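You operate a simulated robot arm through the tools that you are given. There is no shell and no other tool. Be economical: measure what you need, move in short steps, check, and stop when the job is done.

Carry out the task below with a simulated two-armed robot. There is one attempt and no reset: what you move stays moved.

TASK
Pick up the bottle brush with one hand, pass it to the other hand and put it on the open cabinet top. Put the red-tipped pale block in the red-rimmed pan. Put the blue mug in the basin. Open the left sink drawer, take the twine carton and leave it in the inside of the left sink drawer and shut the drawer again. Put the soap carton on the left end of the sink counter. Take the small brown brush and leave it on top of the purple card sleeve. Any order will do. Set down upright: blue mug, twine carton, soap carton.
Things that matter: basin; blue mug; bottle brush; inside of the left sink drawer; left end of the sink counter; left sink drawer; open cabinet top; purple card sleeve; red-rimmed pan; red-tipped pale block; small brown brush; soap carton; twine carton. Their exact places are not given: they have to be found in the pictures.

It is judged by the outcome, as a careful person would: the job done as asked, and still so three seconds after it is handed in. It fails if anything else is knocked over, pushed out of place, dropped, spilled or broken.

THE ROBOT
Two 7-joint arms with fingered hands on one trunk, on a base that drives. Base frame: it is fixed to the floor where the robot stands at the start and does not move with it; the origin is under the middle of the robot, x ahead of it, y to its left, z up. Lengths are in mm, angles in degrees, forces in N, time in s.
The left shoulder is at the start at [177, 170, 1028], the right one opposite. With the tool pointing down near the work surface each hand reaches from about 100 to 820 mm from the robot's upright axis, wherever it stands, measured 20 degrees to its own side. Places, roughly: basin [600, 1100, 600]; blue mug (12x8x9 cm) [-300, 2300, 900]; bottle brush (34x6x6 cm) [800, 200, 1000]; inside of the left sink drawer [600, 1700, 500]; left end of the sink counter (32x19 cm) [560, 2280, 780]; left sink drawer [500, 1700, 600]; open cabinet top [-800, 2100, 900]; purple card sleeve (8x8x6 cm) [-600, 2200, 900]; red-rimmed pan (21x28x4 cm) [-900, 2100, 900]; red-tipped pale block (18x5x3 cm) [700, -800, 900]; small brown brush (8x4x6 cm) [-500, 2100, 900]; soap carton [-1000, 2000, 500]; twine carton [-1000, 2000, 1000]. Payload 4 kg a hand.
The tool frame of a hand sits at the grasp point between the pads (the TCP): z along the fingers, y along the line on which they close. The tips reach 26 mm beyond it. Largest opening 132 mm; the body of the gripper starts 73 mm behind the TCP. The gripper is a hand of 4 fingers: y runs from the thumb to the fingers, the wrist lies at [0, 0, -224] in the tool frame.
Orientation is that of the tool frame in the base frame, as a unit quaternion [w, x, y, z]. With the fingers straight down and closing along the base's y, the tool's x points along the base's -x, its y along +y and its z along -z.

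THE INTERFACE
- The arms move only by the tool send_rows. It takes "left_steps", "right_steps" or both (then of equal length, played together; a hand with none holds still); each is a list of rows, each a list of 6 numbers: the turn, a rotation vector about the tool's x, y, z in rad, then the shift along the tool's x, y, z in mm. In form: [[ax, ay, az, x, y, z], ...]. A call has 1 to 10 rows; each row shifts and turns the commanded pose from where the row before left it, along the tool's axes as they then stand. Each row takes 0.2 s and may step no farther than 50 mm and 8.6 degrees from the row before; otherwise, the whole call is refused. Where a pose cannot be reached the arm comes as near as it can. A force on the tool above 40 N (or 10 N above the force at the start of the call, whichever is more), or a blocked arm, ends the call early, and 0.2 s more pass. In this call time passes only in rows, and 0.2 s behind the last. The reply holds the time, the measured pose of the TCP, the force on the tool along the base axes, the opening and the grip force, in the units named above and with some noise, with the torque about the TCP (base axes, N m) and any sound that the robot's microphone picked up, and new pictures: "show" is both (left out), scene, wrist or none (wrist: the cameras of the hands that moved).
- Cameras (640 x 400 px; columns grow to the right, rows downward): "scene" is now at [309, -15.7, 1220.8]; the picture's right is [-0.36, -0.93, 0.00], its down [-0.35, 0.14, -0.93] and it looks along [0.86, -0.34, -0.38] (base axes); focal length 236 px, centre (320, 200). "left" rides on the left gripper at [-73, 6, -94] in its tool frame; the picture's right is [-0.08, -1.00, 0.00], its down [0.79, -0.06, -0.62] and it looks along [0.61, -0.05, 0.79] (tool axes); focal length 230 px, centre (320, 200). "right" rides on the right gripper at [73, 6, -94] in its tool frame; the picture's right is [-0.08, 1.00, 0.00], its down [-0.78, -0.06, -0.62] and it looks along [-0.61, -0.05, 0.79] (tool axes); focal length 230 px, centre (320, 200).
- slide_trunk(by): slides the trunk up (or, below 0, down) by that many mm; the arms and the scene camera ride with it, the base frame stays. It gives what a move gives, with no picture.
- drive_base(legs): drives the robot by 1 to 6 legs, each [ahead, left, turn to the left] in mm, mm and degrees, along the robot's own axes; the way and the turn of a leg run together, so that a leg with both is an arc; at most 1500 mm and 180 degrees a leg. The arms and the cameras ride along, it lands a little off, and it stops where it bumps. It gives what a move gives, and a new picture of the scene camera.
- set_fingers(finger1, finger2, finger3, thumb_bend, hand): sets how far each is bent, from 0 (flat) to 100 (curled in); at 30 the hand is open as for a grip, at 70 the pads meet at the TCP. One left out holds its place. A second passes; each finger stops where it meets its share of the squeeze, and holds until it gets a number again. It is the only way to open and close the hand. It gives what a move gives, with no picture; readings hold the bend of each and the force on the fingers (four entries, about 0 where the hand has none), thumb and palm.
- head_to(pan, tilt): turns the head with the scene camera to pan (to the left, within 80 degrees either way) and tilt (down, from -29 to 69), counted from straight ahead of the robot. It gives what a move gives, and a new picture of the scene camera.
- probe_pixels(camera, pixels): for up to 12 pixels [column, row] of the newest picture of that camera ("zoom" is the newest enlarged one), the place [x, y, z] in the base frame of the surface seen there, good to about 2 mm, but the place of the scene camera against the robot may be out by one fixed shift of up to 25 mm in any direction. The clock stands still meanwhile.
- close_up(camera, box): a new picture of the part [left, top, right, bottom] of that camera's present view, enlarged. The clock stands still meanwhile.
- hand_in(): hands the job in; it is judged then, once.

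Work in short steps. Measure before you move; look again where a grasp or a placing could have gone wrong, and mend it. You have 145 turns and 260 pictures in all, those below and enlarged ones among them. Open the grippers and draw the arms clear of the work before you hand the job in, unless the task says otherwise; then end with one line.

The tools are called after "Request:" as name(argument=value, ...) on one line, values as JSON. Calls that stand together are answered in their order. send_rows: Moves the arms, as the interface text tells. Its arguments: {"type":"object","properties":{"left_steps":{"type":"array","items":{"type":"array","items":{"type":"number"}}},"right_steps":{"type":"array","items":{"type":"array","items":{"type":"number"}}},"show":{"type":"string","enum":["both","scene","wrist","none"]}},"required":[]} The other tools are called the same way: slide_trunk (by) slides the trunk up or down; set_fingers (finger1, finger2, finger3, thumb_bend, hand) moves the fingers one by one; drive_base (legs) drives the base; head_to (pan, tilt) turns the head that bears the scene camera; probe_pixels (camera, pixels) gives the place of the surface under pixels of a picture; close_up (camera, box) takes an enlarged picture of a part of a camera's view; hand_in () hands the job in.

At the start:

```text
time: 0.0
left_tcp_pos: [494.0, -68.1, 1112.3]
left_ee_rot: [-0.001, 0.0, 1.0, 0.0]
left_wrist_force: [0.6, 0.2, 0.0]
left_ft_torque: [0.01, 0.01, 0.0]
left_gripper_width: 131.9
left_finger_force: 0.0
left_shape: jaw
left_bend: [30.0, 30.0, 30.0, 30.0]
left_finger forces: [0.0, 0.0, 0.0, 0.0, 0.1, 0.1]
right_tcp_pos: [471.5, -451.4, 1104.3]
right_ee_rot: [0.0, 0.01, 1.0, 0.012]
right_wrist_force: [-0.4, 0.1, -1.2]
right_ft_torque: [0.02, 0.0, 0.0]
right_gripper_width: 132.1
right_finger_force: 0.0
right_shape: jaw
right_bend: [30.0, 30.0, 30.0, 30.0]
right_finger forces: [0.0, 0.1, 0.0, 0.0, 0.0, 0.1]
trunk travel left (down, up): [-50.0, 301.0]
robot x, y, heading: [0.1, -4.8, 0.3]
head pan, tilt: [-21.2, 22.0]
```

scene: 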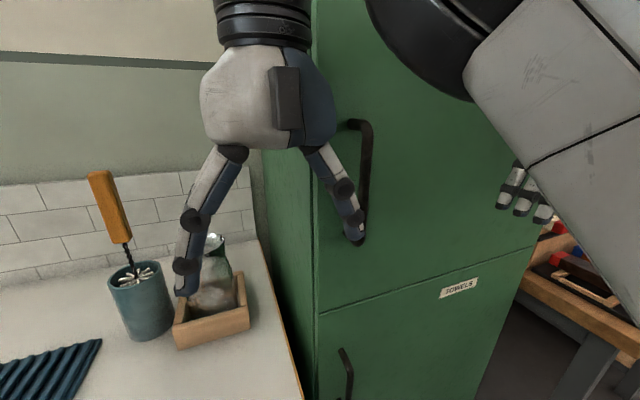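
right: 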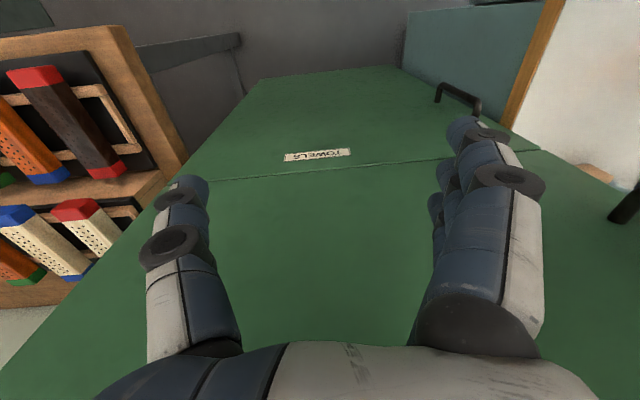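
left: 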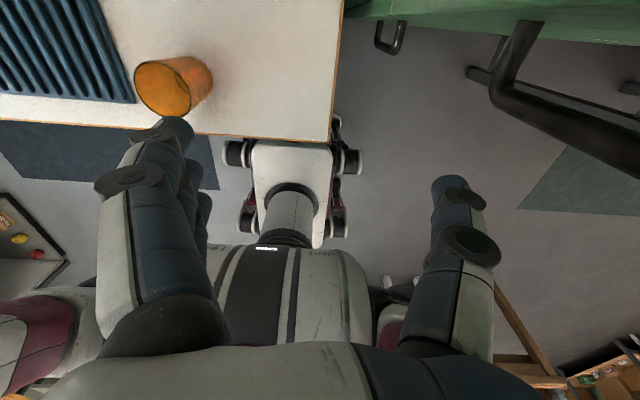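

The scene shows a counter with a blue cup holding an orange-handled brush near (115,210), and a green cupboard ahead. I look around with the head first.

Request:
head_to(pan=25, tilt=25)

Request:
head_to(pan=80, tilt=20)

Request:
head_to(pan=-60, tilt=25)

```text
time: 1.1
left_tcp_pos: [492.4, -66.9, 1113.1]
left_ee_rot: [0.0, -0.001, 1.0, 0.0]
left_wrist_force: [-0.1, 0.8, -0.7]
left_ft_torque: [-0.01, 0.03, -0.03]
left_gripper_width: 131.7
left_finger_force: 0.1
left_shape: jaw
left_bend: [30.0, 30.0, 30.0, 30.0]
left_finger forces: [0.0, 0.0, 0.0, 0.0, 0.1, 0.1]
right_tcp_pos: [471.1, -454.3, 1103.4]
right_ee_rot: [0.001, 0.013, 1.0, 0.015]
right_wrist_force: [-0.1, -0.3, 0.6]
right_ft_torque: [0.03, -0.03, 0.0]
right_gripper_width: 132.4
right_finger_force: 0.0
right_shape: jaw
right_bend: [30.0, 30.0, 30.0, 30.0]
right_finger forces: [0.1, 0.1, 0.0, 0.0, 0.0, 0.1]
trunk travel left (down, up): [-50.0, 301.0]
robot x, y, heading: [0.3, 0.3, -0.1]
head pan, tilt: [25.0, 25.0]
```

scene: 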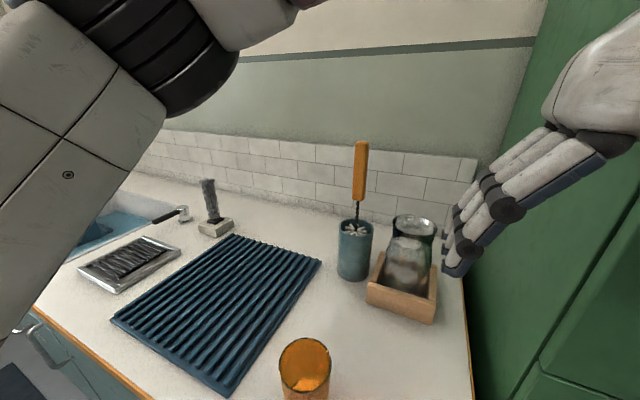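

```text
time: 2.4
left_tcp_pos: [494.3, -67.5, 1114.2]
left_ee_rot: [0.0, -0.001, 1.0, 0.0]
left_wrist_force: [0.4, 0.0, -0.1]
left_ft_torque: [0.04, -0.02, 0.03]
left_gripper_width: 132.0
left_finger_force: 0.0
left_shape: jaw
left_bend: [30.0, 30.0, 30.0, 30.0]
left_finger forces: [0.0, 0.0, 0.0, 0.0, 0.0, 0.0]
right_tcp_pos: [471.4, -454.3, 1104.3]
right_ee_rot: [0.0, 0.013, 1.0, 0.015]
right_wrist_force: [0.3, -0.2, -0.2]
right_ft_torque: [0.0, 0.02, 0.0]
right_gripper_width: 131.9
right_finger_force: 0.1
right_shape: jaw
right_bend: [30.0, 30.0, 30.0, 30.0]
right_finger forces: [0.0, 0.0, 0.0, 0.0, 0.0, 0.1]
trunk travel left (down, up): [-50.0, 301.0]
robot x, y, heading: [-0.8, 0.6, 0.2]
head pan, tilt: [80.0, 20.0]
```

scene: 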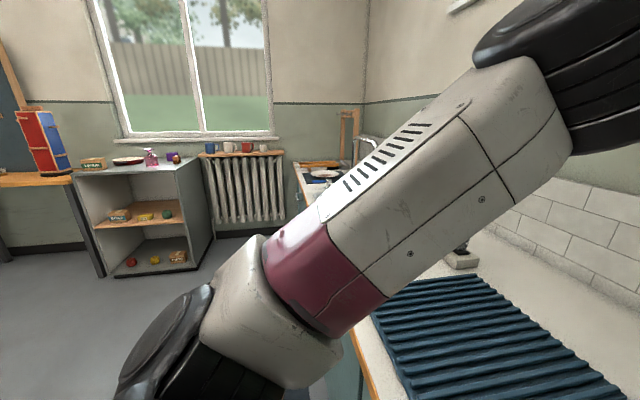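

```text
time: 4.6
left_tcp_pos: [493.1, -67.0, 1113.2]
left_ee_rot: [0.0, -0.001, 1.0, 0.0]
left_wrist_force: [-0.1, -0.3, -0.5]
left_ft_torque: [0.02, 0.02, 0.01]
left_gripper_width: 131.7
left_finger_force: 0.1
left_shape: jaw
left_bend: [30.0, 30.0, 30.0, 30.0]
left_finger forces: [0.0, 0.0, 0.1, 0.0, 0.0, 0.1]
right_tcp_pos: [471.0, -454.0, 1103.2]
right_ee_rot: [0.0, 0.012, 1.0, 0.015]
right_wrist_force: [-0.3, 0.6, -0.2]
right_ft_torque: [0.02, 0.03, -0.02]
right_gripper_width: 131.9
right_finger_force: 0.1
right_shape: jaw
right_bend: [30.0, 30.0, 30.0, 30.0]
right_finger forces: [0.0, 0.0, 0.0, 0.0, 0.0, 0.0]
trunk travel left (down, up): [-50.0, 301.0]
robot x, y, heading: [1.7, -2.9, 0.0]
head pan, tilt: [-60.0, 25.0]
```

scene: 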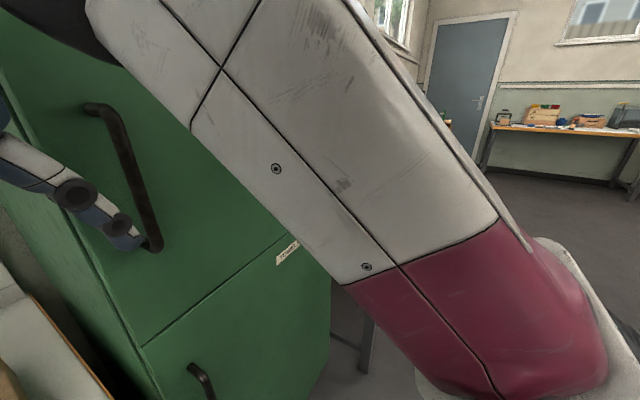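

I turn back to the brush to measure it.

Request:
head_to(pan=15, tilt=22)

```text
time: 6.1
left_tcp_pos: [494.1, -66.7, 1112.2]
left_ee_rot: [0.0, 0.0, 1.0, -0.001]
left_wrist_force: [-0.4, -0.2, 0.0]
left_ft_torque: [0.03, 0.02, -0.01]
left_gripper_width: 131.8
left_finger_force: 0.1
left_shape: jaw
left_bend: [30.0, 30.0, 30.0, 30.0]
left_finger forces: [0.0, 0.1, 0.0, 0.0, 0.1, 0.0]
right_tcp_pos: [470.5, -453.0, 1102.2]
right_ee_rot: [0.0, 0.013, 1.0, 0.015]
right_wrist_force: [0.2, 0.9, -0.3]
right_ft_torque: [0.02, -0.03, 0.02]
right_gripper_width: 131.6
right_finger_force: 0.1
right_shape: jaw
right_bend: [30.0, 30.0, 30.0, 30.0]
right_finger forces: [0.1, 0.0, 0.0, 0.0, 0.1, 0.0]
trunk travel left (down, up): [-50.0, 301.0]
robot x, y, heading: [-1.1, 1.8, 0.2]
head pan, tilt: [15.0, 22.0]
```

scene: 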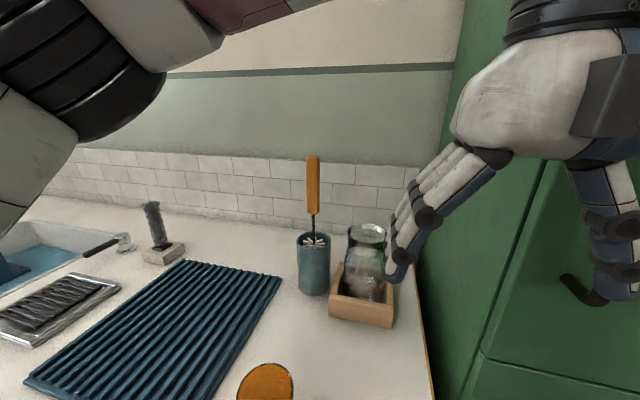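

The brush stands at (313,185), cup rim (314,240). Probe it and the fingertips for the scene shift.

Request:
probe_pixels(camera="scene", pixels=[[313, 158], [313, 185], [313, 210], [314, 225], [314, 240], [314, 270], [366, 240], [600, 285], [400, 270], [200, 235]])

Request:
close_up(camera="scene", box=[260, 140, 420, 340])

```text
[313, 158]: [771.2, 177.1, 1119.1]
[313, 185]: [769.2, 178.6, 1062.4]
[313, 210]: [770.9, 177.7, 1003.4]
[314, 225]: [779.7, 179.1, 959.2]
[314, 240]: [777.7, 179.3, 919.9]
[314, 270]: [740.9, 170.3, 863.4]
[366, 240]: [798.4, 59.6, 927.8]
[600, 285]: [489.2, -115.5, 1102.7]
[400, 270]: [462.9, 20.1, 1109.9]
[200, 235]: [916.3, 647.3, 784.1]
```

```text
2.00 times, centred on (340, 240) of scene
```

zoom: 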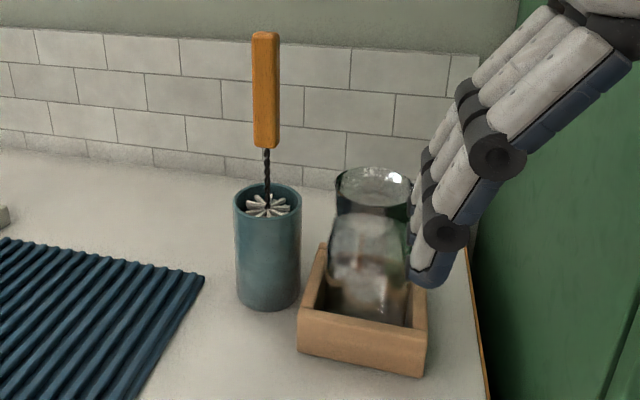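

The handle spans z≈1000–1122 at about (780,178). I check the counter's front edge and robot base clearance in the left camera.

Request:
probe_pixels(camera="left", pixels=[[230, 132], [325, 135], [290, 165], [290, 225], [175, 85], [230, 155]])

```text
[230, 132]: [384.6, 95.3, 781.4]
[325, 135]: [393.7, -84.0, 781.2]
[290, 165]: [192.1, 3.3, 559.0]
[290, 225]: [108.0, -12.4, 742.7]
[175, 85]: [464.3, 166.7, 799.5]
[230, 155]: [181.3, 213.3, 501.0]
```

There's about 150 mm free ahead of the base. I raise the trunk 120 mm and drive 80 mm ahead so the left hand can come down on the handle from above.

Request:
slide_trunk(by=120)

Request:
drive_base(legs=[[80, 0, 0]])

Request:
send_rows(left_steps=[[0, 0, 0, -20, 40, 0], [0, 0, 0, -20, 40, 0], [0, 0, 0, -25, 40, 0], [0, 0, 0, -25, 40, 0], [0, 0, 0, -25, 40, 0], [0, 0, 0, -25, 40, 0], [0, 0, 0, -20, 0, 0]], show="both")

```text
time: 7.6
left_tcp_pos: [494.4, -66.0, 1232.6]
left_ee_rot: [-0.001, -0.002, 1.0, 0.0]
left_wrist_force: [1.3, 0.6, -0.4]
left_ft_torque: [-0.02, 0.04, 0.01]
left_gripper_width: 132.1
left_finger_force: 0.0
left_shape: jaw
left_bend: [30.0, 30.0, 30.0, 30.0]
left_finger forces: [0.1, 0.0, 0.0, 0.1, 0.0, 0.0]
right_tcp_pos: [473.0, -450.7, 1224.1]
right_ee_rot: [-0.001, 0.011, 1.0, 0.011]
right_wrist_force: [0.4, -0.4, -0.5]
right_ft_torque: [0.01, 0.05, 0.01]
right_gripper_width: 132.0
right_finger_force: 0.0
right_shape: jaw
right_bend: [30.0, 30.0, 30.0, 30.0]
right_finger forces: [0.0, 0.1, 0.0, 0.0, 0.1, 0.0]
trunk travel left (down, up): [-170.0, 181.0]
robot x, y, heading: [1.2, 2.6, 0.0]
head pan, tilt: [15.0, 22.0]
```

```text
time: 8.7
left_tcp_pos: [564.4, -66.7, 1233.7]
left_ee_rot: [0.001, -0.001, 1.0, 0.0]
left_wrist_force: [0.9, -0.5, 1.0]
left_ft_torque: [-0.01, 0.02, -0.01]
left_gripper_width: 131.6
left_finger_force: 0.0
left_shape: jaw
left_bend: [30.0, 30.0, 30.0, 30.0]
left_finger forces: [0.1, 0.0, 0.1, 0.0, 0.1, 0.0]
right_tcp_pos: [536.3, -451.7, 1226.6]
right_ee_rot: [-0.002, 0.014, 1.0, 0.014]
right_wrist_force: [-2.6, 2.4, -1.1]
right_ft_torque: [-0.26, -0.37, 0.07]
right_gripper_width: 132.0
right_finger_force: 0.0
right_shape: jaw
right_bend: [30.0, 30.0, 30.0, 30.0]
right_finger forces: [0.1, 0.1, 0.1, 0.1, 0.0, 3.2]
trunk travel left (down, up): [-170.0, 181.0]
robot x, y, heading: [72.0, -0.9, -0.2]
head pan, tilt: [15.0, 22.0]
stopped in leg 1: the robot was blocked; the commanded pose is now the measured one
```

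scene: 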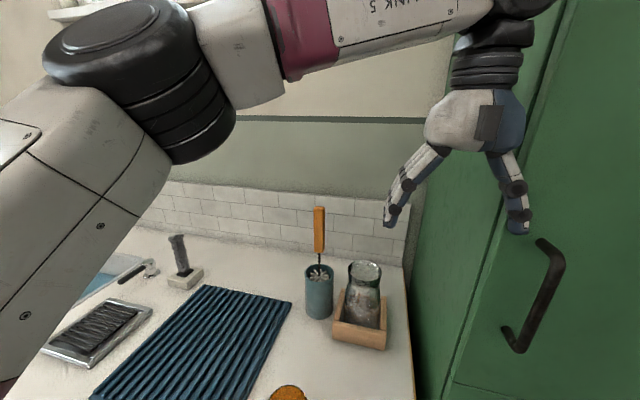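

```text
time: 9.1
left_tcp_pos: [574.0, -39.0, 1230.7]
left_ee_rot: [-0.007, 0.014, 1.0, 0.0]
left_wrist_force: [0.1, -0.1, -0.3]
left_ft_torque: [-0.03, -0.04, 0.0]
left_gripper_width: 131.9
left_finger_force: 0.0
left_shape: jaw
left_bend: [30.0, 30.0, 30.0, 30.0]
left_finger forces: [0.0, 0.0, 0.1, 0.0, 0.0, 0.1]
right_tcp_pos: [537.4, -453.9, 1224.8]
right_ee_rot: [-0.003, 0.015, 1.0, 0.014]
right_wrist_force: [-3.2, -1.5, -0.9]
right_ft_torque: [0.1, -0.29, -0.08]
right_gripper_width: 131.9
right_finger_force: 0.0
right_shape: jaw
right_bend: [30.0, 30.0, 30.0, 30.0]
right_finger forces: [0.1, 0.1, 0.1, 0.0, 0.1, 2.4]
trunk travel left (down, up): [-170.0, 181.0]
robot x, y, heading: [69.0, -0.4, 0.1]
head pan, tilt: [15.0, 22.0]
stopped in row 2 (left hand): the force on the tool passed its limit at 52 N (the readings are from after the stop); the commanded pose is now the measured one
```

scene: 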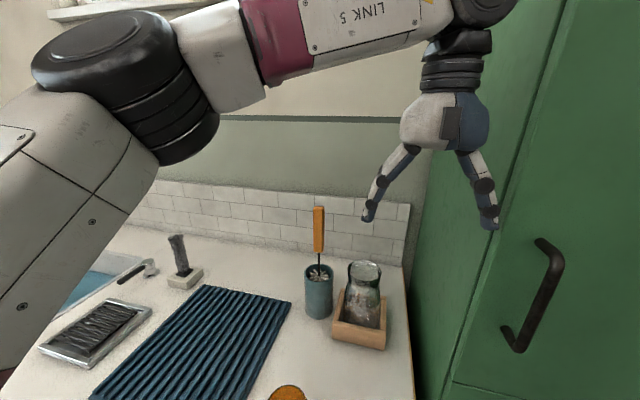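
left: 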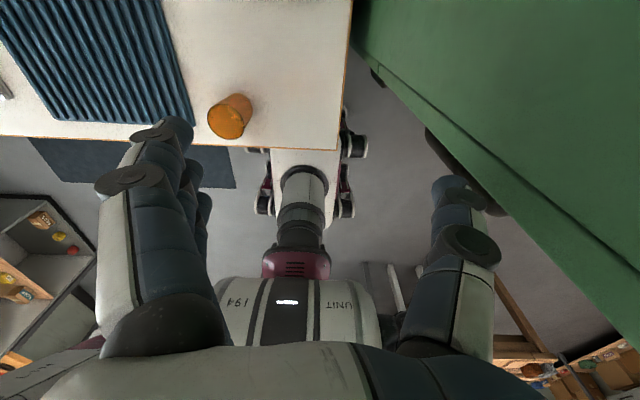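

The right palm touches the green cupboard and the left thumb met its corner. I draw back 60 mm, move the left hand sideways first, and then go forward.

Request:
drive_base(legs=[[-60, 0, 0]])

Request:
send_rows(right_steps=[[0, 0, 0, 40, 0, 0], [0, 0, 0, 40, 0, 0], [0, 0, 0, 40, 0, 0], [0, 0, 0, 0, 0, 0], [0, 0, 0, 0, 0, 0], [0, 0, 0, 0, 0, 0]], left_steps=[[0, 0, 0, 0, 40, 0], [0, 0, 0, 0, 40, 0], [0, 0, 0, 0, 40, 0], [0, 0, 0, -20, 40, 0], [0, 0, 0, -20, 40, 0], [0, 0, 0, -20, 17, 0]], show="none")

Request:
drive_base(legs=[[70, 0, 0]])

```text
time: 10.1
left_tcp_pos: [517.0, -41.3, 1229.5]
left_ee_rot: [-0.006, 0.015, 1.0, 0.0]
left_wrist_force: [-0.6, -0.9, 0.4]
left_ft_torque: [0.01, -0.08, -0.02]
left_gripper_width: 131.8
left_finger_force: 0.0
left_shape: jaw
left_bend: [30.0, 30.0, 30.0, 30.0]
left_finger forces: [0.0, 0.0, 0.0, 0.1, 0.0, 0.0]
right_tcp_pos: [479.1, -454.2, 1223.4]
right_ee_rot: [-0.003, 0.016, 1.0, 0.014]
right_wrist_force: [-0.5, 0.7, -0.1]
right_ft_torque: [0.0, 0.01, 0.01]
right_gripper_width: 131.8
right_finger_force: 0.0
right_shape: jaw
right_bend: [30.0, 30.0, 30.0, 30.0]
right_finger forces: [0.1, 0.0, 0.0, 0.1, 0.0, 0.1]
trunk travel left (down, up): [-170.0, 181.0]
robot x, y, heading: [9.8, -1.0, -0.2]
head pan, tilt: [15.0, 22.0]
```

scene: 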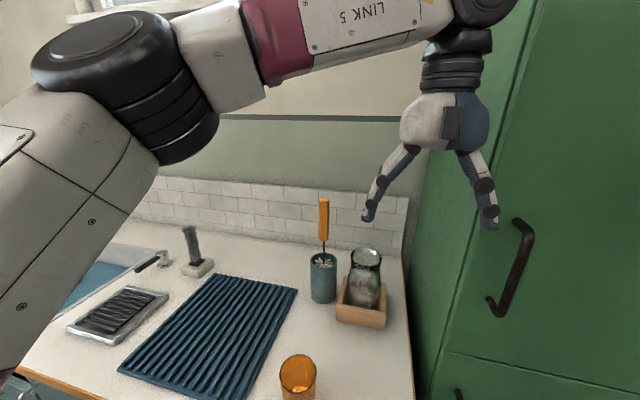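

```text
time: 11.5
left_tcp_pos: [581.2, 176.4, 1229.4]
left_ee_rot: [-0.008, 0.015, 1.0, 0.002]
left_wrist_force: [-0.5, -0.1, -0.1]
left_ft_torque: [0.0, -0.01, -0.03]
left_gripper_width: 131.7
left_finger_force: 0.2
left_shape: jaw
left_bend: [30.0, 30.0, 30.0, 30.0]
left_finger forces: [0.1, 0.0, 0.0, 0.0, 0.0, 0.0]
right_tcp_pos: [362.0, -450.5, 1222.7]
right_ee_rot: [-0.003, 0.016, 1.0, 0.014]
right_wrist_force: [0.2, -0.8, 0.1]
right_ft_torque: [0.0, 0.0, -0.04]
right_gripper_width: 132.0
right_finger_force: 0.0
right_shape: jaw
right_bend: [30.0, 30.0, 30.0, 30.0]
right_finger forces: [0.0, 0.1, 0.1, 0.0, 0.1, 0.1]
trunk travel left (down, up): [-170.0, 181.0]
robot x, y, heading: [11.4, 1.1, -0.3]
head pan, tilt: [15.0, 22.0]
```

```text
time: 12.5
left_tcp_pos: [653.7, 175.2, 1228.0]
left_ee_rot: [-0.007, 0.014, 1.0, 0.0]
left_wrist_force: [0.3, 0.1, -0.2]
left_ft_torque: [0.02, 0.01, -0.02]
left_gripper_width: 131.9
left_finger_force: 0.2
left_shape: jaw
left_bend: [30.0, 30.0, 30.0, 30.0]
left_finger forces: [0.0, 0.0, 0.1, 0.0, 0.1, 0.0]
right_tcp_pos: [430.8, -450.6, 1224.1]
right_ee_rot: [-0.004, 0.015, 1.0, 0.014]
right_wrist_force: [-0.2, -0.6, -0.6]
right_ft_torque: [-0.02, 0.0, 0.0]
right_gripper_width: 132.1
right_finger_force: 0.0
right_shape: jaw
right_bend: [30.0, 30.0, 30.0, 30.0]
right_finger forces: [0.0, 0.1, 0.0, 0.0, 0.0, 0.1]
trunk travel left (down, up): [-170.0, 181.0]
robot x, y, heading: [78.1, 2.1, -0.1]
head pan, tilt: [15.0, 22.0]
```

scene: 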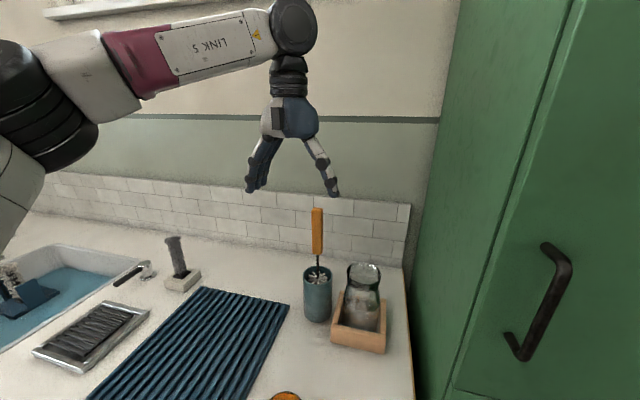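

Now the left hand moves forward to x≈770 above the handle; then I check with both cameras.

Request:
send_rows(left_steps=[[0, 0, 0, -40, 0, 0], [0, 0, 0, -40, 0, 0], [0, 0, 0, -32, 0, 20], [0, 0, 0, 0, 0, 20]], show="both")

Request:
probe_pixels(camera="scene", pixels=[[313, 215], [313, 235], [321, 230]])

```text
time: 13.5
left_tcp_pos: [763.6, 173.6, 1186.4]
left_ee_rot: [-0.007, 0.015, 1.0, 0.0]
left_wrist_force: [-0.5, -0.3, -0.2]
left_ft_torque: [-0.05, 0.01, 0.03]
left_gripper_width: 132.0
left_finger_force: 0.1
left_shape: jaw
left_bend: [30.0, 30.0, 30.0, 30.0]
left_finger forces: [0.1, 0.0, 0.1, 0.1, 0.0, 0.0]
right_tcp_pos: [429.6, -449.5, 1224.8]
right_ee_rot: [-0.002, 0.015, 1.0, 0.012]
right_wrist_force: [0.2, 0.1, 0.1]
right_ft_torque: [-0.04, -0.01, -0.03]
right_gripper_width: 132.1
right_finger_force: 0.1
right_shape: jaw
right_bend: [30.0, 30.0, 30.0, 30.0]
right_finger forces: [0.0, 0.1, 0.0, 0.0, 0.0, 0.0]
trunk travel left (down, up): [-170.0, 181.0]
robot x, y, heading: [83.9, -0.4, -0.5]
head pan, tilt: [15.0, 22.0]
```

scene: 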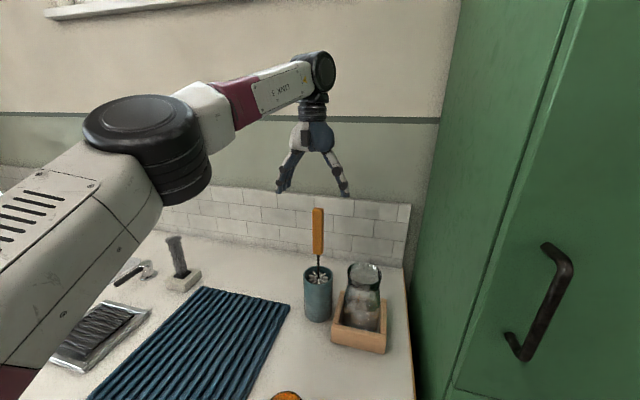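
left: 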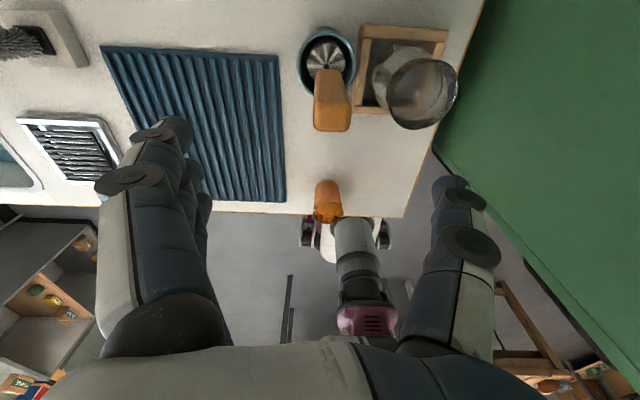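

```text
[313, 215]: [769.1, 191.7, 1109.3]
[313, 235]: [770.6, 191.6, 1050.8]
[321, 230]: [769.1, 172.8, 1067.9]
```

The wrist camera sees the handle top near (332,118); I probe that.

Request:
probe_pixels(camera="left", pixels=[[318, 118], [332, 118], [346, 120], [332, 129], [332, 105], [330, 80], [328, 60]])

```text
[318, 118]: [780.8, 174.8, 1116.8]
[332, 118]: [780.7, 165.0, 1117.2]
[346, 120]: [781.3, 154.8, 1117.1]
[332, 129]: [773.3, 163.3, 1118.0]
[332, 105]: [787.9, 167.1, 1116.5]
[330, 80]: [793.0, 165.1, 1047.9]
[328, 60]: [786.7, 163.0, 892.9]
```

Handle top centre is (780.5,165,1117). I move over it and descend to z≈1093.

Request:
send_rows(left_steps=[[0, 0, 0, -17, -9, 0], [0, 0, 0, 0, 0, 40], [0, 0, 0, 0, 0, 40], [0, 0, 0, 0, 0, 13]], show="wrist")

```text
time: 14.5
left_tcp_pos: [774.2, 162.9, 1092.7]
left_ee_rot: [-0.007, 0.014, 1.0, 0.0]
left_wrist_force: [0.6, -0.7, 0.2]
left_ft_torque: [-0.01, 0.0, -0.04]
left_gripper_width: 131.8
left_finger_force: 0.1
left_shape: jaw
left_bend: [30.0, 30.0, 30.0, 30.0]
left_finger forces: [0.0, 0.0, 0.1, 0.0, 0.0, 0.1]
left hand out of reach, approached as far as the arm can: row 1
right_tcp_pos: [429.9, -448.9, 1224.7]
right_ee_rot: [-0.001, 0.015, 1.0, 0.014]
right_wrist_force: [-0.4, 0.7, 0.6]
right_ft_torque: [-0.02, -0.01, -0.02]
right_gripper_width: 131.9
right_finger_force: 0.1
right_shape: jaw
right_bend: [30.0, 30.0, 30.0, 30.0]
right_finger forces: [0.1, 0.1, 0.0, 0.1, 0.0, 0.0]
trunk travel left (down, up): [-170.0, 181.0]
robot x, y, heading: [84.9, 2.6, -0.0]
head pan, tilt: [15.0, 22.0]
```

left: 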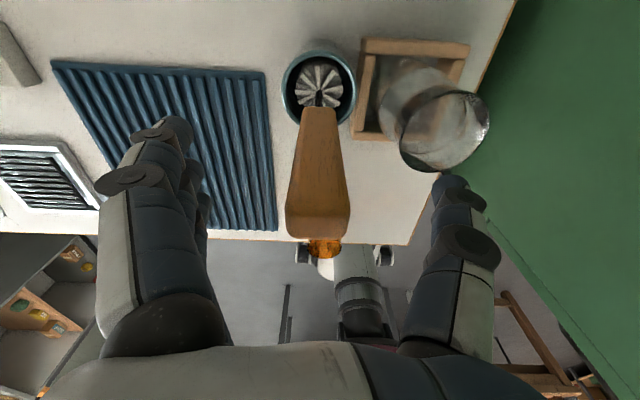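

The handle is between the fingers; I close the left hand.

Request:
set_fingers(hand="left", finger1=75, finger2=75, finger3=75, thumb_bend=75)

Request:
slide_trunk(by=180)

Request:
head_to(pan=10, tilt=22)

```text
time: 15.5
left_tcp_pos: [775.5, 163.1, 1091.6]
left_ee_rot: [-0.007, 0.014, 1.0, 0.0]
left_wrist_force: [0.2, 0.9, 0.1]
left_ft_torque: [0.12, 0.03, 0.03]
left_gripper_width: 16.3
left_finger_force: 12.2
left_shape: fingers
left_bend: [74.0, 62.0, 75.0, 68.0]
left_finger forces: [2.7, 9.8, 0.0, 0.0, 11.4, 0.0]
right_tcp_pos: [431.2, -449.8, 1224.3]
right_ee_rot: [-0.003, 0.015, 1.0, 0.014]
right_wrist_force: [-0.9, -0.2, 0.8]
right_ft_torque: [0.01, -0.01, -0.01]
right_gripper_width: 131.9
right_finger_force: 0.1
right_shape: jaw
right_bend: [30.0, 30.0, 30.0, 30.0]
right_finger forces: [0.0, 0.0, 0.0, 0.0, 0.1, 0.0]
trunk travel left (down, up): [-170.0, 181.0]
robot x, y, heading: [81.3, 1.3, -0.1]
head pan, tilt: [15.0, 22.0]
```

```text
time: 17.5
left_tcp_pos: [770.2, 162.5, 1286.2]
left_ee_rot: [0.003, 0.014, 1.0, 0.001]
left_wrist_force: [0.5, -0.1, -0.3]
left_ft_torque: [0.03, -0.02, 0.0]
left_gripper_width: 13.9
left_finger_force: 11.4
left_shape: fingers
left_bend: [75.0, 61.0, 75.0, 68.0]
left_finger forces: [1.9, 10.2, 0.0, 0.0, 11.2, 0.0]
right_tcp_pos: [430.1, -450.7, 1403.0]
right_ee_rot: [-0.004, 0.016, 1.0, 0.014]
right_wrist_force: [0.2, 0.3, -1.1]
right_ft_torque: [-0.03, 0.01, -0.02]
right_gripper_width: 131.7
right_finger_force: 0.0
right_shape: jaw
right_bend: [30.0, 30.0, 30.0, 30.0]
right_finger forces: [0.0, 0.0, 0.0, 0.0, 0.1, 0.0]
trunk travel left (down, up): [-350.0, 1.0]
robot x, y, heading: [82.0, 1.0, -0.2]
head pan, tilt: [15.0, 22.0]
```

```text
time: 18.1
left_tcp_pos: [769.3, 162.5, 1286.4]
left_ee_rot: [0.004, 0.014, 1.0, 0.001]
left_wrist_force: [-0.3, 0.1, -0.3]
left_ft_torque: [-0.05, 0.03, 0.0]
left_gripper_width: 14.0
left_finger_force: 11.6
left_shape: fingers
left_bend: [75.0, 61.0, 75.0, 68.0]
left_finger forces: [1.9, 10.3, 0.0, 0.0, 11.3, 0.0]
right_tcp_pos: [430.3, -449.3, 1404.1]
right_ee_rot: [-0.002, 0.014, 1.0, 0.014]
right_wrist_force: [0.2, 0.1, 0.1]
right_ft_torque: [0.0, 0.03, 0.01]
right_gripper_width: 131.9
right_finger_force: 0.1
right_shape: jaw
right_bend: [30.0, 30.0, 30.0, 30.0]
right_finger forces: [0.0, 0.0, 0.0, 0.0, 0.0, 0.1]
trunk travel left (down, up): [-350.0, 1.0]
robot x, y, heading: [83.6, 0.7, 0.0]
head pan, tilt: [10.0, 22.0]
```

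scene: 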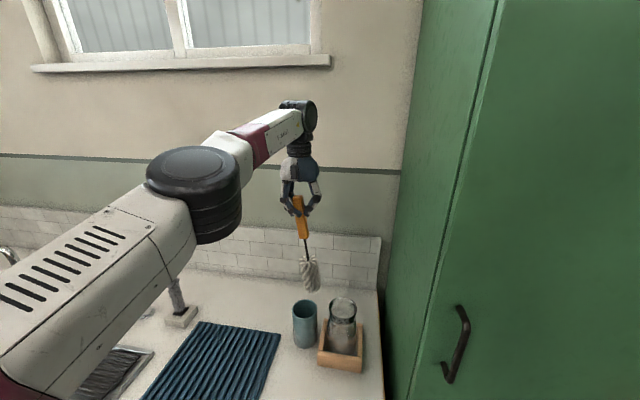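

The brush is out of the cup, hanging about vertical. I drive back to get free space, and swing the right hand to point forward.

Request:
drive_base(legs=[[-300, 0, 0]])

Request:
send_rows(right_steps=[[0, -0.145, 0, 0, 0, 0], [0, -0.145, 0, 0, 0, 0], [0, -0.145, 0, 0, 0, 0], [0, -0.145, 0, 0, 0, 0], [0, -0.145, 0, 0, 0, 0], [0, -0.145, 0, 0, 0, 0], [0, -0.145, 0, 0, 0, 0], [0, -0.145, 0, 0, 0, 0], [0, -0.145, 0, 0, 0, 0], [0, -0.145, 0, 0, 0, 0]], left_steps=[[0, 0, 0, 0, -20, 0], [0, 0, 0, 0, -20, 0], [0, 0, 0, 0, -20, 0], [0, 0, 0, 0, -20, 0], [0, 0, 0, 0, -20, 0], [0, 0, 0, 0, 0, 0], [0, 0, 0, 0, 0, 0], [0, 0, 0, 0, 0, 0], [0, 0, 0, 0, 0, 0], [0, 0, 0, 0, 0, 0]], show="scene")

```text
time: 20.2
left_tcp_pos: [471.9, 165.4, 1286.8]
left_ee_rot: [0.003, 0.013, 1.0, 0.0]
left_wrist_force: [-0.3, -0.3, -0.4]
left_ft_torque: [-0.01, 0.01, 0.0]
left_gripper_width: 13.9
left_finger_force: 11.6
left_shape: fingers
left_bend: [75.0, 61.0, 75.0, 68.0]
left_finger forces: [1.8, 10.2, 0.0, 0.0, 11.2, 0.1]
right_tcp_pos: [134.8, -449.3, 1404.5]
right_ee_rot: [-0.002, 0.014, 1.0, 0.014]
right_wrist_force: [0.5, -0.7, 0.0]
right_ft_torque: [0.01, -0.03, 0.0]
right_gripper_width: 131.9
right_finger_force: 0.0
right_shape: jaw
right_bend: [30.0, 30.0, 30.0, 30.0]
right_finger forces: [0.1, 0.0, 0.0, 0.0, 0.0, 0.1]
trunk travel left (down, up): [-350.0, 1.0]
robot x, y, heading: [-214.9, 0.2, 0.2]
head pan, tilt: [10.0, 22.0]
```

scene: 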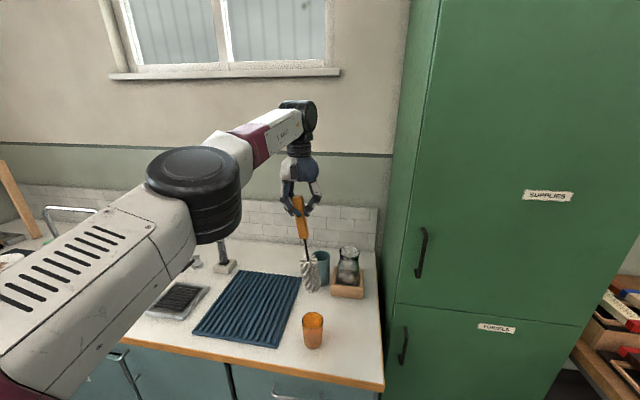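

```text
time: 22.6
left_tcp_pos: [452.7, 66.3, 1287.0]
left_ee_rot: [0.003, 0.012, 1.0, 0.001]
left_wrist_force: [-0.7, -0.1, -0.6]
left_ft_torque: [0.0, 0.0, 0.0]
left_gripper_width: 13.9
left_finger_force: 11.4
left_shape: fingers
left_bend: [75.0, 61.0, 75.0, 68.0]
left_finger forces: [1.9, 10.3, 0.1, 0.0, 11.2, 0.1]
left hand out of reach, approached as far as the arm can: row 2, 4, 5
right_tcp_pos: [259.5, -449.3, 1647.6]
right_ee_rot: [0.655, 0.054, 0.753, 0.027]
right_wrist_force: [-0.2, 0.7, -0.4]
right_ft_torque: [0.04, -0.03, 0.03]
right_gripper_width: 131.8
right_finger_force: 0.0
right_shape: jaw
right_bend: [30.0, 30.0, 30.0, 30.0]
right_finger forces: [0.0, 0.0, 0.0, 0.1, 0.0, 0.1]
right hand out of reach, approached as far as the arm can: row 5, 6, 7, 8, 9, 10
trunk travel left (down, up): [-350.0, 1.0]
robot x, y, heading: [-214.8, 1.2, 0.0]
head pan, tilt: [10.0, 22.0]
stopped in row 10 (right hand): the arm was blocked; the commanded pose is now the measured one
```

scene: 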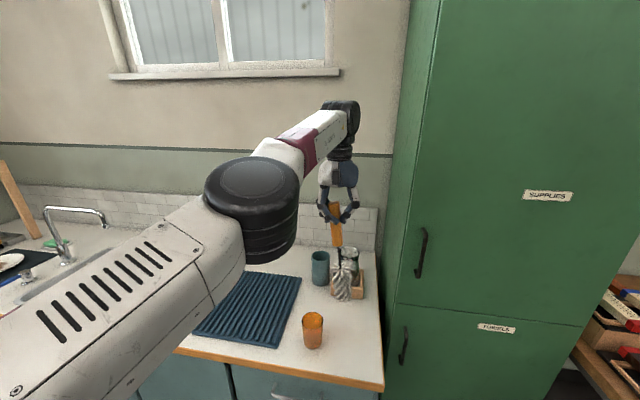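

Right hand ended high; before bringing it down I check where the left elbow/forearm and brush are.

Request:
probe_pixels(camera="scene", pixels=[[250, 180], [250, 250], [180, 280], [290, 150], [335, 205], [336, 225], [336, 240], [340, 280]])

Request:
send_rows(right_steps=[[-0.019, -0.07, -0.057, 45, 0, 0], [-0.019, -0.07, -0.057, 45, 0, 0], [0, 0, 0, 50, 0, 0], [0, 0, 0, 50, 0, 0], [0, 0, 0, 50, 0, 0], [0, 0, 0, 50, 0, 0], [0, 0, 0, 50, 20, 0], [0, 0, 0, 50, 30, 0], [0, 0, 0, 35, 40, 0]], show="none")

Request:
head_to(pan=-12, tilt=25)

```text
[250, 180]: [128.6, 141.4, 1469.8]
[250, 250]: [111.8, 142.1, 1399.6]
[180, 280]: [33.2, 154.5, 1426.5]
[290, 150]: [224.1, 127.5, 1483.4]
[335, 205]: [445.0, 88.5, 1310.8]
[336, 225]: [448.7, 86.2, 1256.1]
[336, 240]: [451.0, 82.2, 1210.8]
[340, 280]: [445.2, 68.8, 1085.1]
```

```text
refused: row 7 steps farther than a row can; nothing moved
```

```text
time: 23.4
left_tcp_pos: [452.7, 67.0, 1285.1]
left_ee_rot: [0.003, 0.014, 1.0, 0.0]
left_wrist_force: [0.4, -0.9, 0.1]
left_ft_torque: [-0.02, 0.02, 0.03]
left_gripper_width: 13.7
left_finger_force: 11.8
left_shape: fingers
left_bend: [75.0, 61.0, 75.0, 68.0]
left_finger forces: [1.9, 10.3, 0.1, 0.0, 11.3, 0.0]
right_tcp_pos: [260.6, -448.0, 1647.9]
right_ee_rot: [0.654, 0.053, 0.754, 0.029]
right_wrist_force: [-1.1, -0.8, -0.2]
right_ft_torque: [-0.02, 0.02, -0.02]
right_gripper_width: 132.0
right_finger_force: 0.1
right_shape: jaw
right_bend: [30.0, 30.0, 30.0, 30.0]
right_finger forces: [0.0, 0.1, 0.1, 0.0, 0.0, 0.1]
trunk travel left (down, up): [-350.0, 1.0]
robot x, y, heading: [-219.5, -0.5, -0.2]
head pan, tilt: [-12.0, 25.0]
```

scene: 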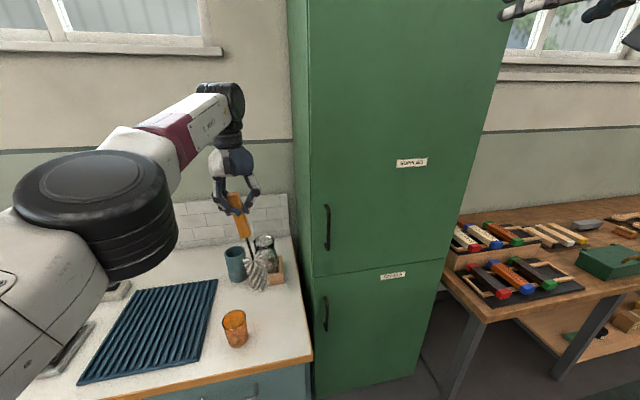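

The left forearm is at z≈1400–1480, leaving room beneath. I resend the right-hand lowering within step limits.

Request:
send_rows(right_steps=[[-0.019, -0.07, -0.057, 45, 0, 0], [-0.019, -0.07, -0.057, 45, 0, 0], [0, 0, 0, 48, 0, 0], [0, 0, 0, 48, 0, 0], [0, 0, 0, 48, 0, 0], [0, 0, 0, 48, 0, 0], [0, 0, 0, 48, 0, 0], [0, 0, 0, 48, 0, 0], [0, 0, 0, 42, 0, 0]], show="scene")

```text
time: 25.6
left_tcp_pos: [451.0, 66.7, 1285.4]
left_ee_rot: [0.004, 0.013, 1.0, 0.001]
left_wrist_force: [0.2, -0.4, -1.2]
left_ft_torque: [0.03, -0.01, -0.01]
left_gripper_width: 13.7
left_finger_force: 11.8
left_shape: fingers
left_bend: [75.0, 61.0, 75.0, 68.0]
left_finger forces: [1.9, 10.2, 0.0, 0.0, 11.1, 0.1]
right_tcp_pos: [258.8, -458.0, 1441.9]
right_ee_rot: [0.705, 0.027, 0.708, -0.023]
right_wrist_force: [-0.4, -0.2, 1.1]
right_ft_torque: [0.01, 0.0, 0.04]
right_gripper_width: 132.2
right_finger_force: 0.1
right_shape: jaw
right_bend: [30.0, 30.0, 30.0, 30.0]
right_finger forces: [0.0, 0.0, 0.0, 0.0, 0.0, 0.0]
right hand out of reach, approached as far as the arm can: row 1, 3, 4, 5, 6, 7, 8, 9
trunk travel left (down, up): [-350.0, 1.0]
robot x, y, heading: [-213.6, 0.4, -0.1]
head pan, tilt: [-12.0, 25.0]
stopped in row 9 (right hand): the arm was blocked; the commanded pose is now the measured one
```

scene: 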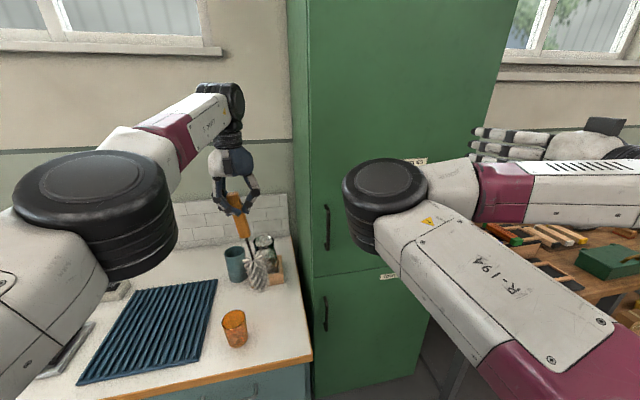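

The right elbow is folded tightly; I bring the right hand forward to open it up before lowering.

Request:
send_rows(right_steps=[[0, 0, 0, 0, 0, 48], [0, 0, 0, 0, 0, 48], [0, 0, 0, 0, 0, 48], [0, 0, 0, 30, 0, 30], [0, 0, 0, 45, 0, 0], [0, 0, 0, 45, 0, 0], [0, 0, 0, 45, 0, 0], [0, 0, 0, 45, 0, 0]], show="scene")

```text
time: 27.6
left_tcp_pos: [452.3, 65.4, 1284.7]
left_ee_rot: [0.003, 0.012, 1.0, 0.001]
left_wrist_force: [0.8, 0.3, -0.9]
left_ft_torque: [0.01, 0.06, 0.03]
left_gripper_width: 13.9
left_finger_force: 11.4
left_shape: fingers
left_bend: [75.0, 61.0, 75.0, 68.0]
left_finger forces: [1.9, 10.2, 0.1, 0.0, 11.2, 0.1]
right_tcp_pos: [419.0, -499.5, 1432.4]
right_ee_rot: [0.691, 0.06, 0.72, -0.034]
right_wrist_force: [-0.2, 0.1, 0.4]
right_ft_torque: [0.0, -0.02, 0.02]
right_gripper_width: 132.0
right_finger_force: 0.0
right_shape: jaw
right_bend: [30.0, 30.0, 30.0, 30.0]
right_finger forces: [0.0, 0.0, 0.0, 0.1, 0.0, 0.0]
right hand out of reach, approached as far as the arm can: row 1, 2, 3, 4, 5, 6, 7, 8
trunk travel left (down, up): [-350.0, 1.0]
robot x, y, heading: [-212.2, -0.7, -0.3]
head pan, tilt: [-12.0, 25.0]
stopped in row 8 (right hand): the arm was blocked; the commanded pose is now the measured one
```

scene: 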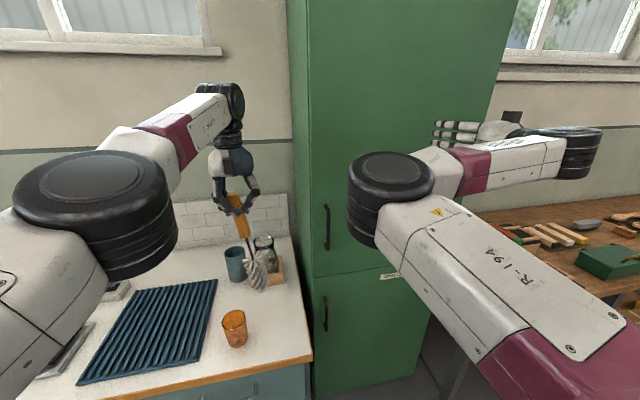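

The right wrist is at its limits this way. Better: tilt the left hand so the brush lies horizontal pointing right, and have the right hand take it from above; I rotate both now.

Request:
send_rows(left_steps=[[0.145, 0, 0, 0, 0, 0], [0.145, 0, 0, 0, 0, 0], [0.145, 0, 0, 0, 0, 0], [0.145, 0, 0, 0, 0, 0], [0.145, 0, 0, 0, 0, 0], [0.145, 0, 0, 0, 0, 0], [0.145, 0, 0, 0, 0, 0], [0.145, 0, 0, 0, 0, 0], [0.145, 0, 0, 0, 0, 0], [0.145, 0, 0, 0, 0, 0]], right_steps=[[0, 0.145, 0, 0, 0, 0], [0, 0.145, 0, 0, 0, 0], [0, 0.145, 0, 0, 0, 0], [0, 0.145, 0, 0, 0, 0], [0, 0.145, 0, 0, 0, 0], [0, 0.145, 0, 0, 0, 0], [0, 0.145, 0, 0, 0, 0], [0, 0.145, 0, 0, 0, 0], [0, 0.145, 0, 0, 0, 0], [0, 0.145, 0, 0, 0, 0]], show="scene")

```text
time: 29.8
left_tcp_pos: [490.2, 64.4, 1294.6]
left_ee_rot: [-0.006, 0.011, 0.748, -0.663]
left_wrist_force: [-1.0, 0.1, 0.3]
left_ft_torque: [0.07, 0.02, -0.01]
left_gripper_width: 13.3
left_finger_force: 11.4
left_shape: fingers
left_bend: [75.0, 61.0, 75.0, 69.0]
left_finger forces: [1.3, 10.6, 0.0, 0.0, 10.6, 0.1]
left hand out of reach, approached as far as the arm can: row 1, 2, 3, 4, 5, 6, 8
right_tcp_pos: [388.9, -473.8, 1421.5]
right_ee_rot: [0.038, 0.064, 0.997, 0.012]
right_wrist_force: [0.0, 0.0, 0.5]
right_ft_torque: [-0.03, -0.01, 0.04]
right_gripper_width: 132.0
right_finger_force: 0.1
right_shape: jaw
right_bend: [30.0, 30.0, 30.0, 30.0]
right_finger forces: [0.0, 0.0, 0.1, 0.1, 0.1, 0.0]
right hand out of reach, approached as far as the arm can: row 9, 10
trunk travel left (down, up): [-350.0, 1.0]
robot x, y, heading: [-214.6, -3.8, 0.1]
head pan, tilt: [-12.0, 25.0]
```

scene: 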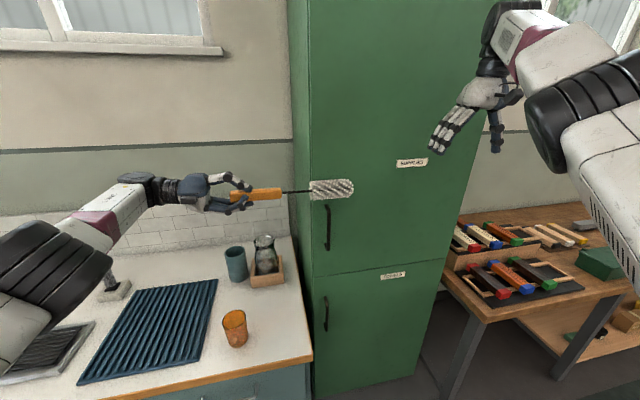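

The brush is now horizontal. I turn the right hand to close along x, and probe the brush.

Request:
probe_pixels(camera="scene", pixels=[[262, 193], [280, 193], [295, 191], [330, 189], [350, 188], [238, 205]])

Request:
send_rows(right_steps=[[0.006, 0.019, -0.143, 0, 0, 0], [0.006, 0.019, -0.143, 0, 0, 0], [0.006, 0.019, -0.143, 0, 0, 0], [0.006, 0.019, -0.143, 0, 0, 0], [0, 0, -0.145, 0, 0, 0], [0, 0, -0.145, 0, 0, 0], [0, 0, -0.145, 0, 0, 0], [0, 0, -0.145, 0, 0, 0], [0, 0, -0.145, 0, 0, 0], [0, 0, -0.145, 0, 0, 0]], show="none")

```text
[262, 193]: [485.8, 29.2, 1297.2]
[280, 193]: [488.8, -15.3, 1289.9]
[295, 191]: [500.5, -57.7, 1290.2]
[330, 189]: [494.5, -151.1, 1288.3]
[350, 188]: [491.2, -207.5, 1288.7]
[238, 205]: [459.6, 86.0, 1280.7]
```

```text
time: 32.0
left_tcp_pos: [491.7, 61.2, 1294.3]
left_ee_rot: [-0.006, 0.012, 0.749, -0.663]
left_wrist_force: [0.9, -1.0, -0.4]
left_ft_torque: [0.09, 0.0, 0.03]
left_gripper_width: 13.2
left_finger_force: 11.1
left_shape: fingers
left_bend: [75.0, 61.0, 75.0, 69.0]
left_finger forces: [1.1, 10.4, 0.0, 0.0, 10.4, 0.0]
right_tcp_pos: [377.8, -472.6, 1407.2]
right_ee_rot: [-0.006, -0.604, 0.797, -0.007]
right_wrist_force: [-0.1, 0.9, 0.5]
right_ft_torque: [-0.02, 0.03, 0.03]
right_gripper_width: 131.9
right_finger_force: 0.0
right_shape: jaw
right_bend: [30.0, 30.0, 30.0, 30.0]
right_finger forces: [0.0, 0.0, 0.0, 0.0, 0.0, 0.0]
right hand out of reach, approached as far as the arm can: row 1, 3, 9, 10
trunk travel left (down, up): [-350.0, 1.0]
robot x, y, heading: [-213.7, 0.8, -0.2]
head pan, tilt: [-12.0, 25.0]
```

Moving the right hand left over the handle, finishing the yaw on the way.

Request:
send_rows(right_steps=[[0, 0, -0.14, 0, 0, 0], [0, 0, -0.14, 0, 0, 0], [0, 0, 0, -47, -11, 0], [0, 0, 0, -47, -11, 0], [0, 0, 0, -47, -11, 0], [0, 0, 0, -47, -11, 0], [0, 0, 0, -47, -11, 0], [0, 0, 0, -47, -11, 0], [0, 0, 0, -47, -11, 0], [0, 0, 0, -47, -11, 0]], show="both")

```text
time: 34.2
left_tcp_pos: [490.1, 64.7, 1295.3]
left_ee_rot: [-0.006, 0.011, 0.749, -0.663]
left_wrist_force: [-0.6, -0.4, -1.6]
left_ft_torque: [0.08, 0.0, 0.02]
left_gripper_width: 13.2
left_finger_force: 11.0
left_shape: fingers
left_bend: [75.0, 61.0, 75.0, 69.0]
left_finger forces: [1.2, 10.5, 0.0, 0.1, 10.3, 0.0]
right_tcp_pos: [415.4, -69.2, 1384.8]
right_ee_rot: [0.0, 0.716, -0.698, 0.009]
right_wrist_force: [0.3, 0.5, -0.7]
right_ft_torque: [-0.03, 0.0, 0.02]
right_gripper_width: 131.8
right_finger_force: 0.0
right_shape: jaw
right_bend: [30.0, 30.0, 30.0, 30.0]
right_finger forces: [0.1, 0.0, 0.0, 0.0, 0.0, 0.1]
right hand out of reach, approached as far as the arm can: row 1, 2, 10
trunk travel left (down, up): [-350.0, 1.0]
robot x, y, heading: [-215.5, 1.5, -0.4]
head pan, tilt: [-12.0, 25.0]
```

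scene: 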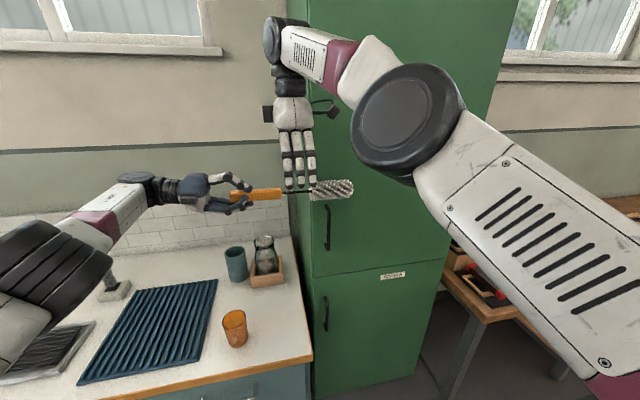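
right: 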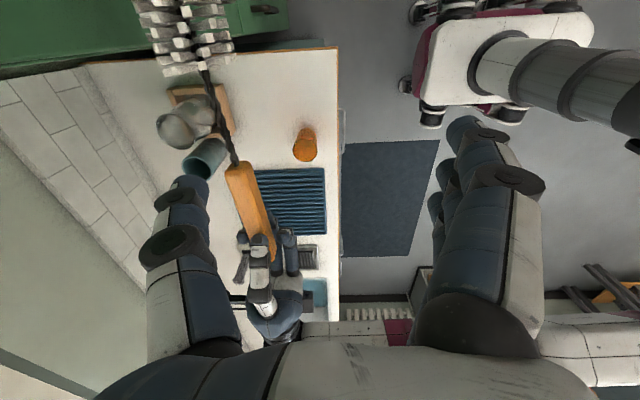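

The wrist view shows the handle at (250,195) between fingers-to-be; probe for the exact place.

Request:
probe_pixels(camera="right", pixels=[[240, 175], [250, 200], [258, 225], [262, 240], [222, 120]])

```text
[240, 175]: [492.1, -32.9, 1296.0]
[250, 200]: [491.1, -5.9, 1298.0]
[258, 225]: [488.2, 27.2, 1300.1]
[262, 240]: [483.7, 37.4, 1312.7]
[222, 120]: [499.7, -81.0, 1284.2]
```

I move over the handle at (491,-3) before descending.

Request:
send_rows(right_steps=[[0, 0, 0, -22, -26, 0], [0, 0, 0, -22, -25, 0], [0, 0, 0, -22, -25, 0]], show="wrist")

```text
time: 35.0
left_tcp_pos: [490.9, 62.3, 1294.2]
left_ee_rot: [-0.005, 0.012, 0.749, -0.663]
left_wrist_force: [0.4, -0.7, 0.3]
left_ft_torque: [0.05, 0.02, -0.02]
left_gripper_width: 13.1
left_finger_force: 10.8
left_shape: fingers
left_bend: [75.0, 61.0, 75.0, 69.0]
left_finger forces: [1.2, 10.6, 0.0, 0.0, 10.4, 0.1]
right_tcp_pos: [414.2, -37.6, 1368.6]
right_ee_rot: [0.001, 0.716, -0.698, 0.008]
right_wrist_force: [-0.5, -0.5, -1.1]
right_ft_torque: [-0.04, 0.0, 0.0]
right_gripper_width: 132.0
right_finger_force: 0.1
right_shape: jaw
right_bend: [30.0, 30.0, 30.0, 30.0]
right_finger forces: [0.0, 0.1, 0.1, 0.0, 0.0, 0.0]
right hand out of reach, approached as far as the arm can: row 1, 2, 3
trunk travel left (down, up): [-350.0, 1.0]
robot x, y, heading: [-215.3, 3.2, -0.3]
head pan, tilt: [-12.0, 25.0]
```

right: 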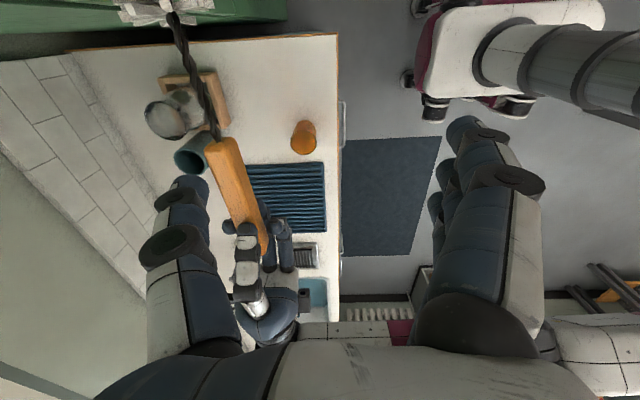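

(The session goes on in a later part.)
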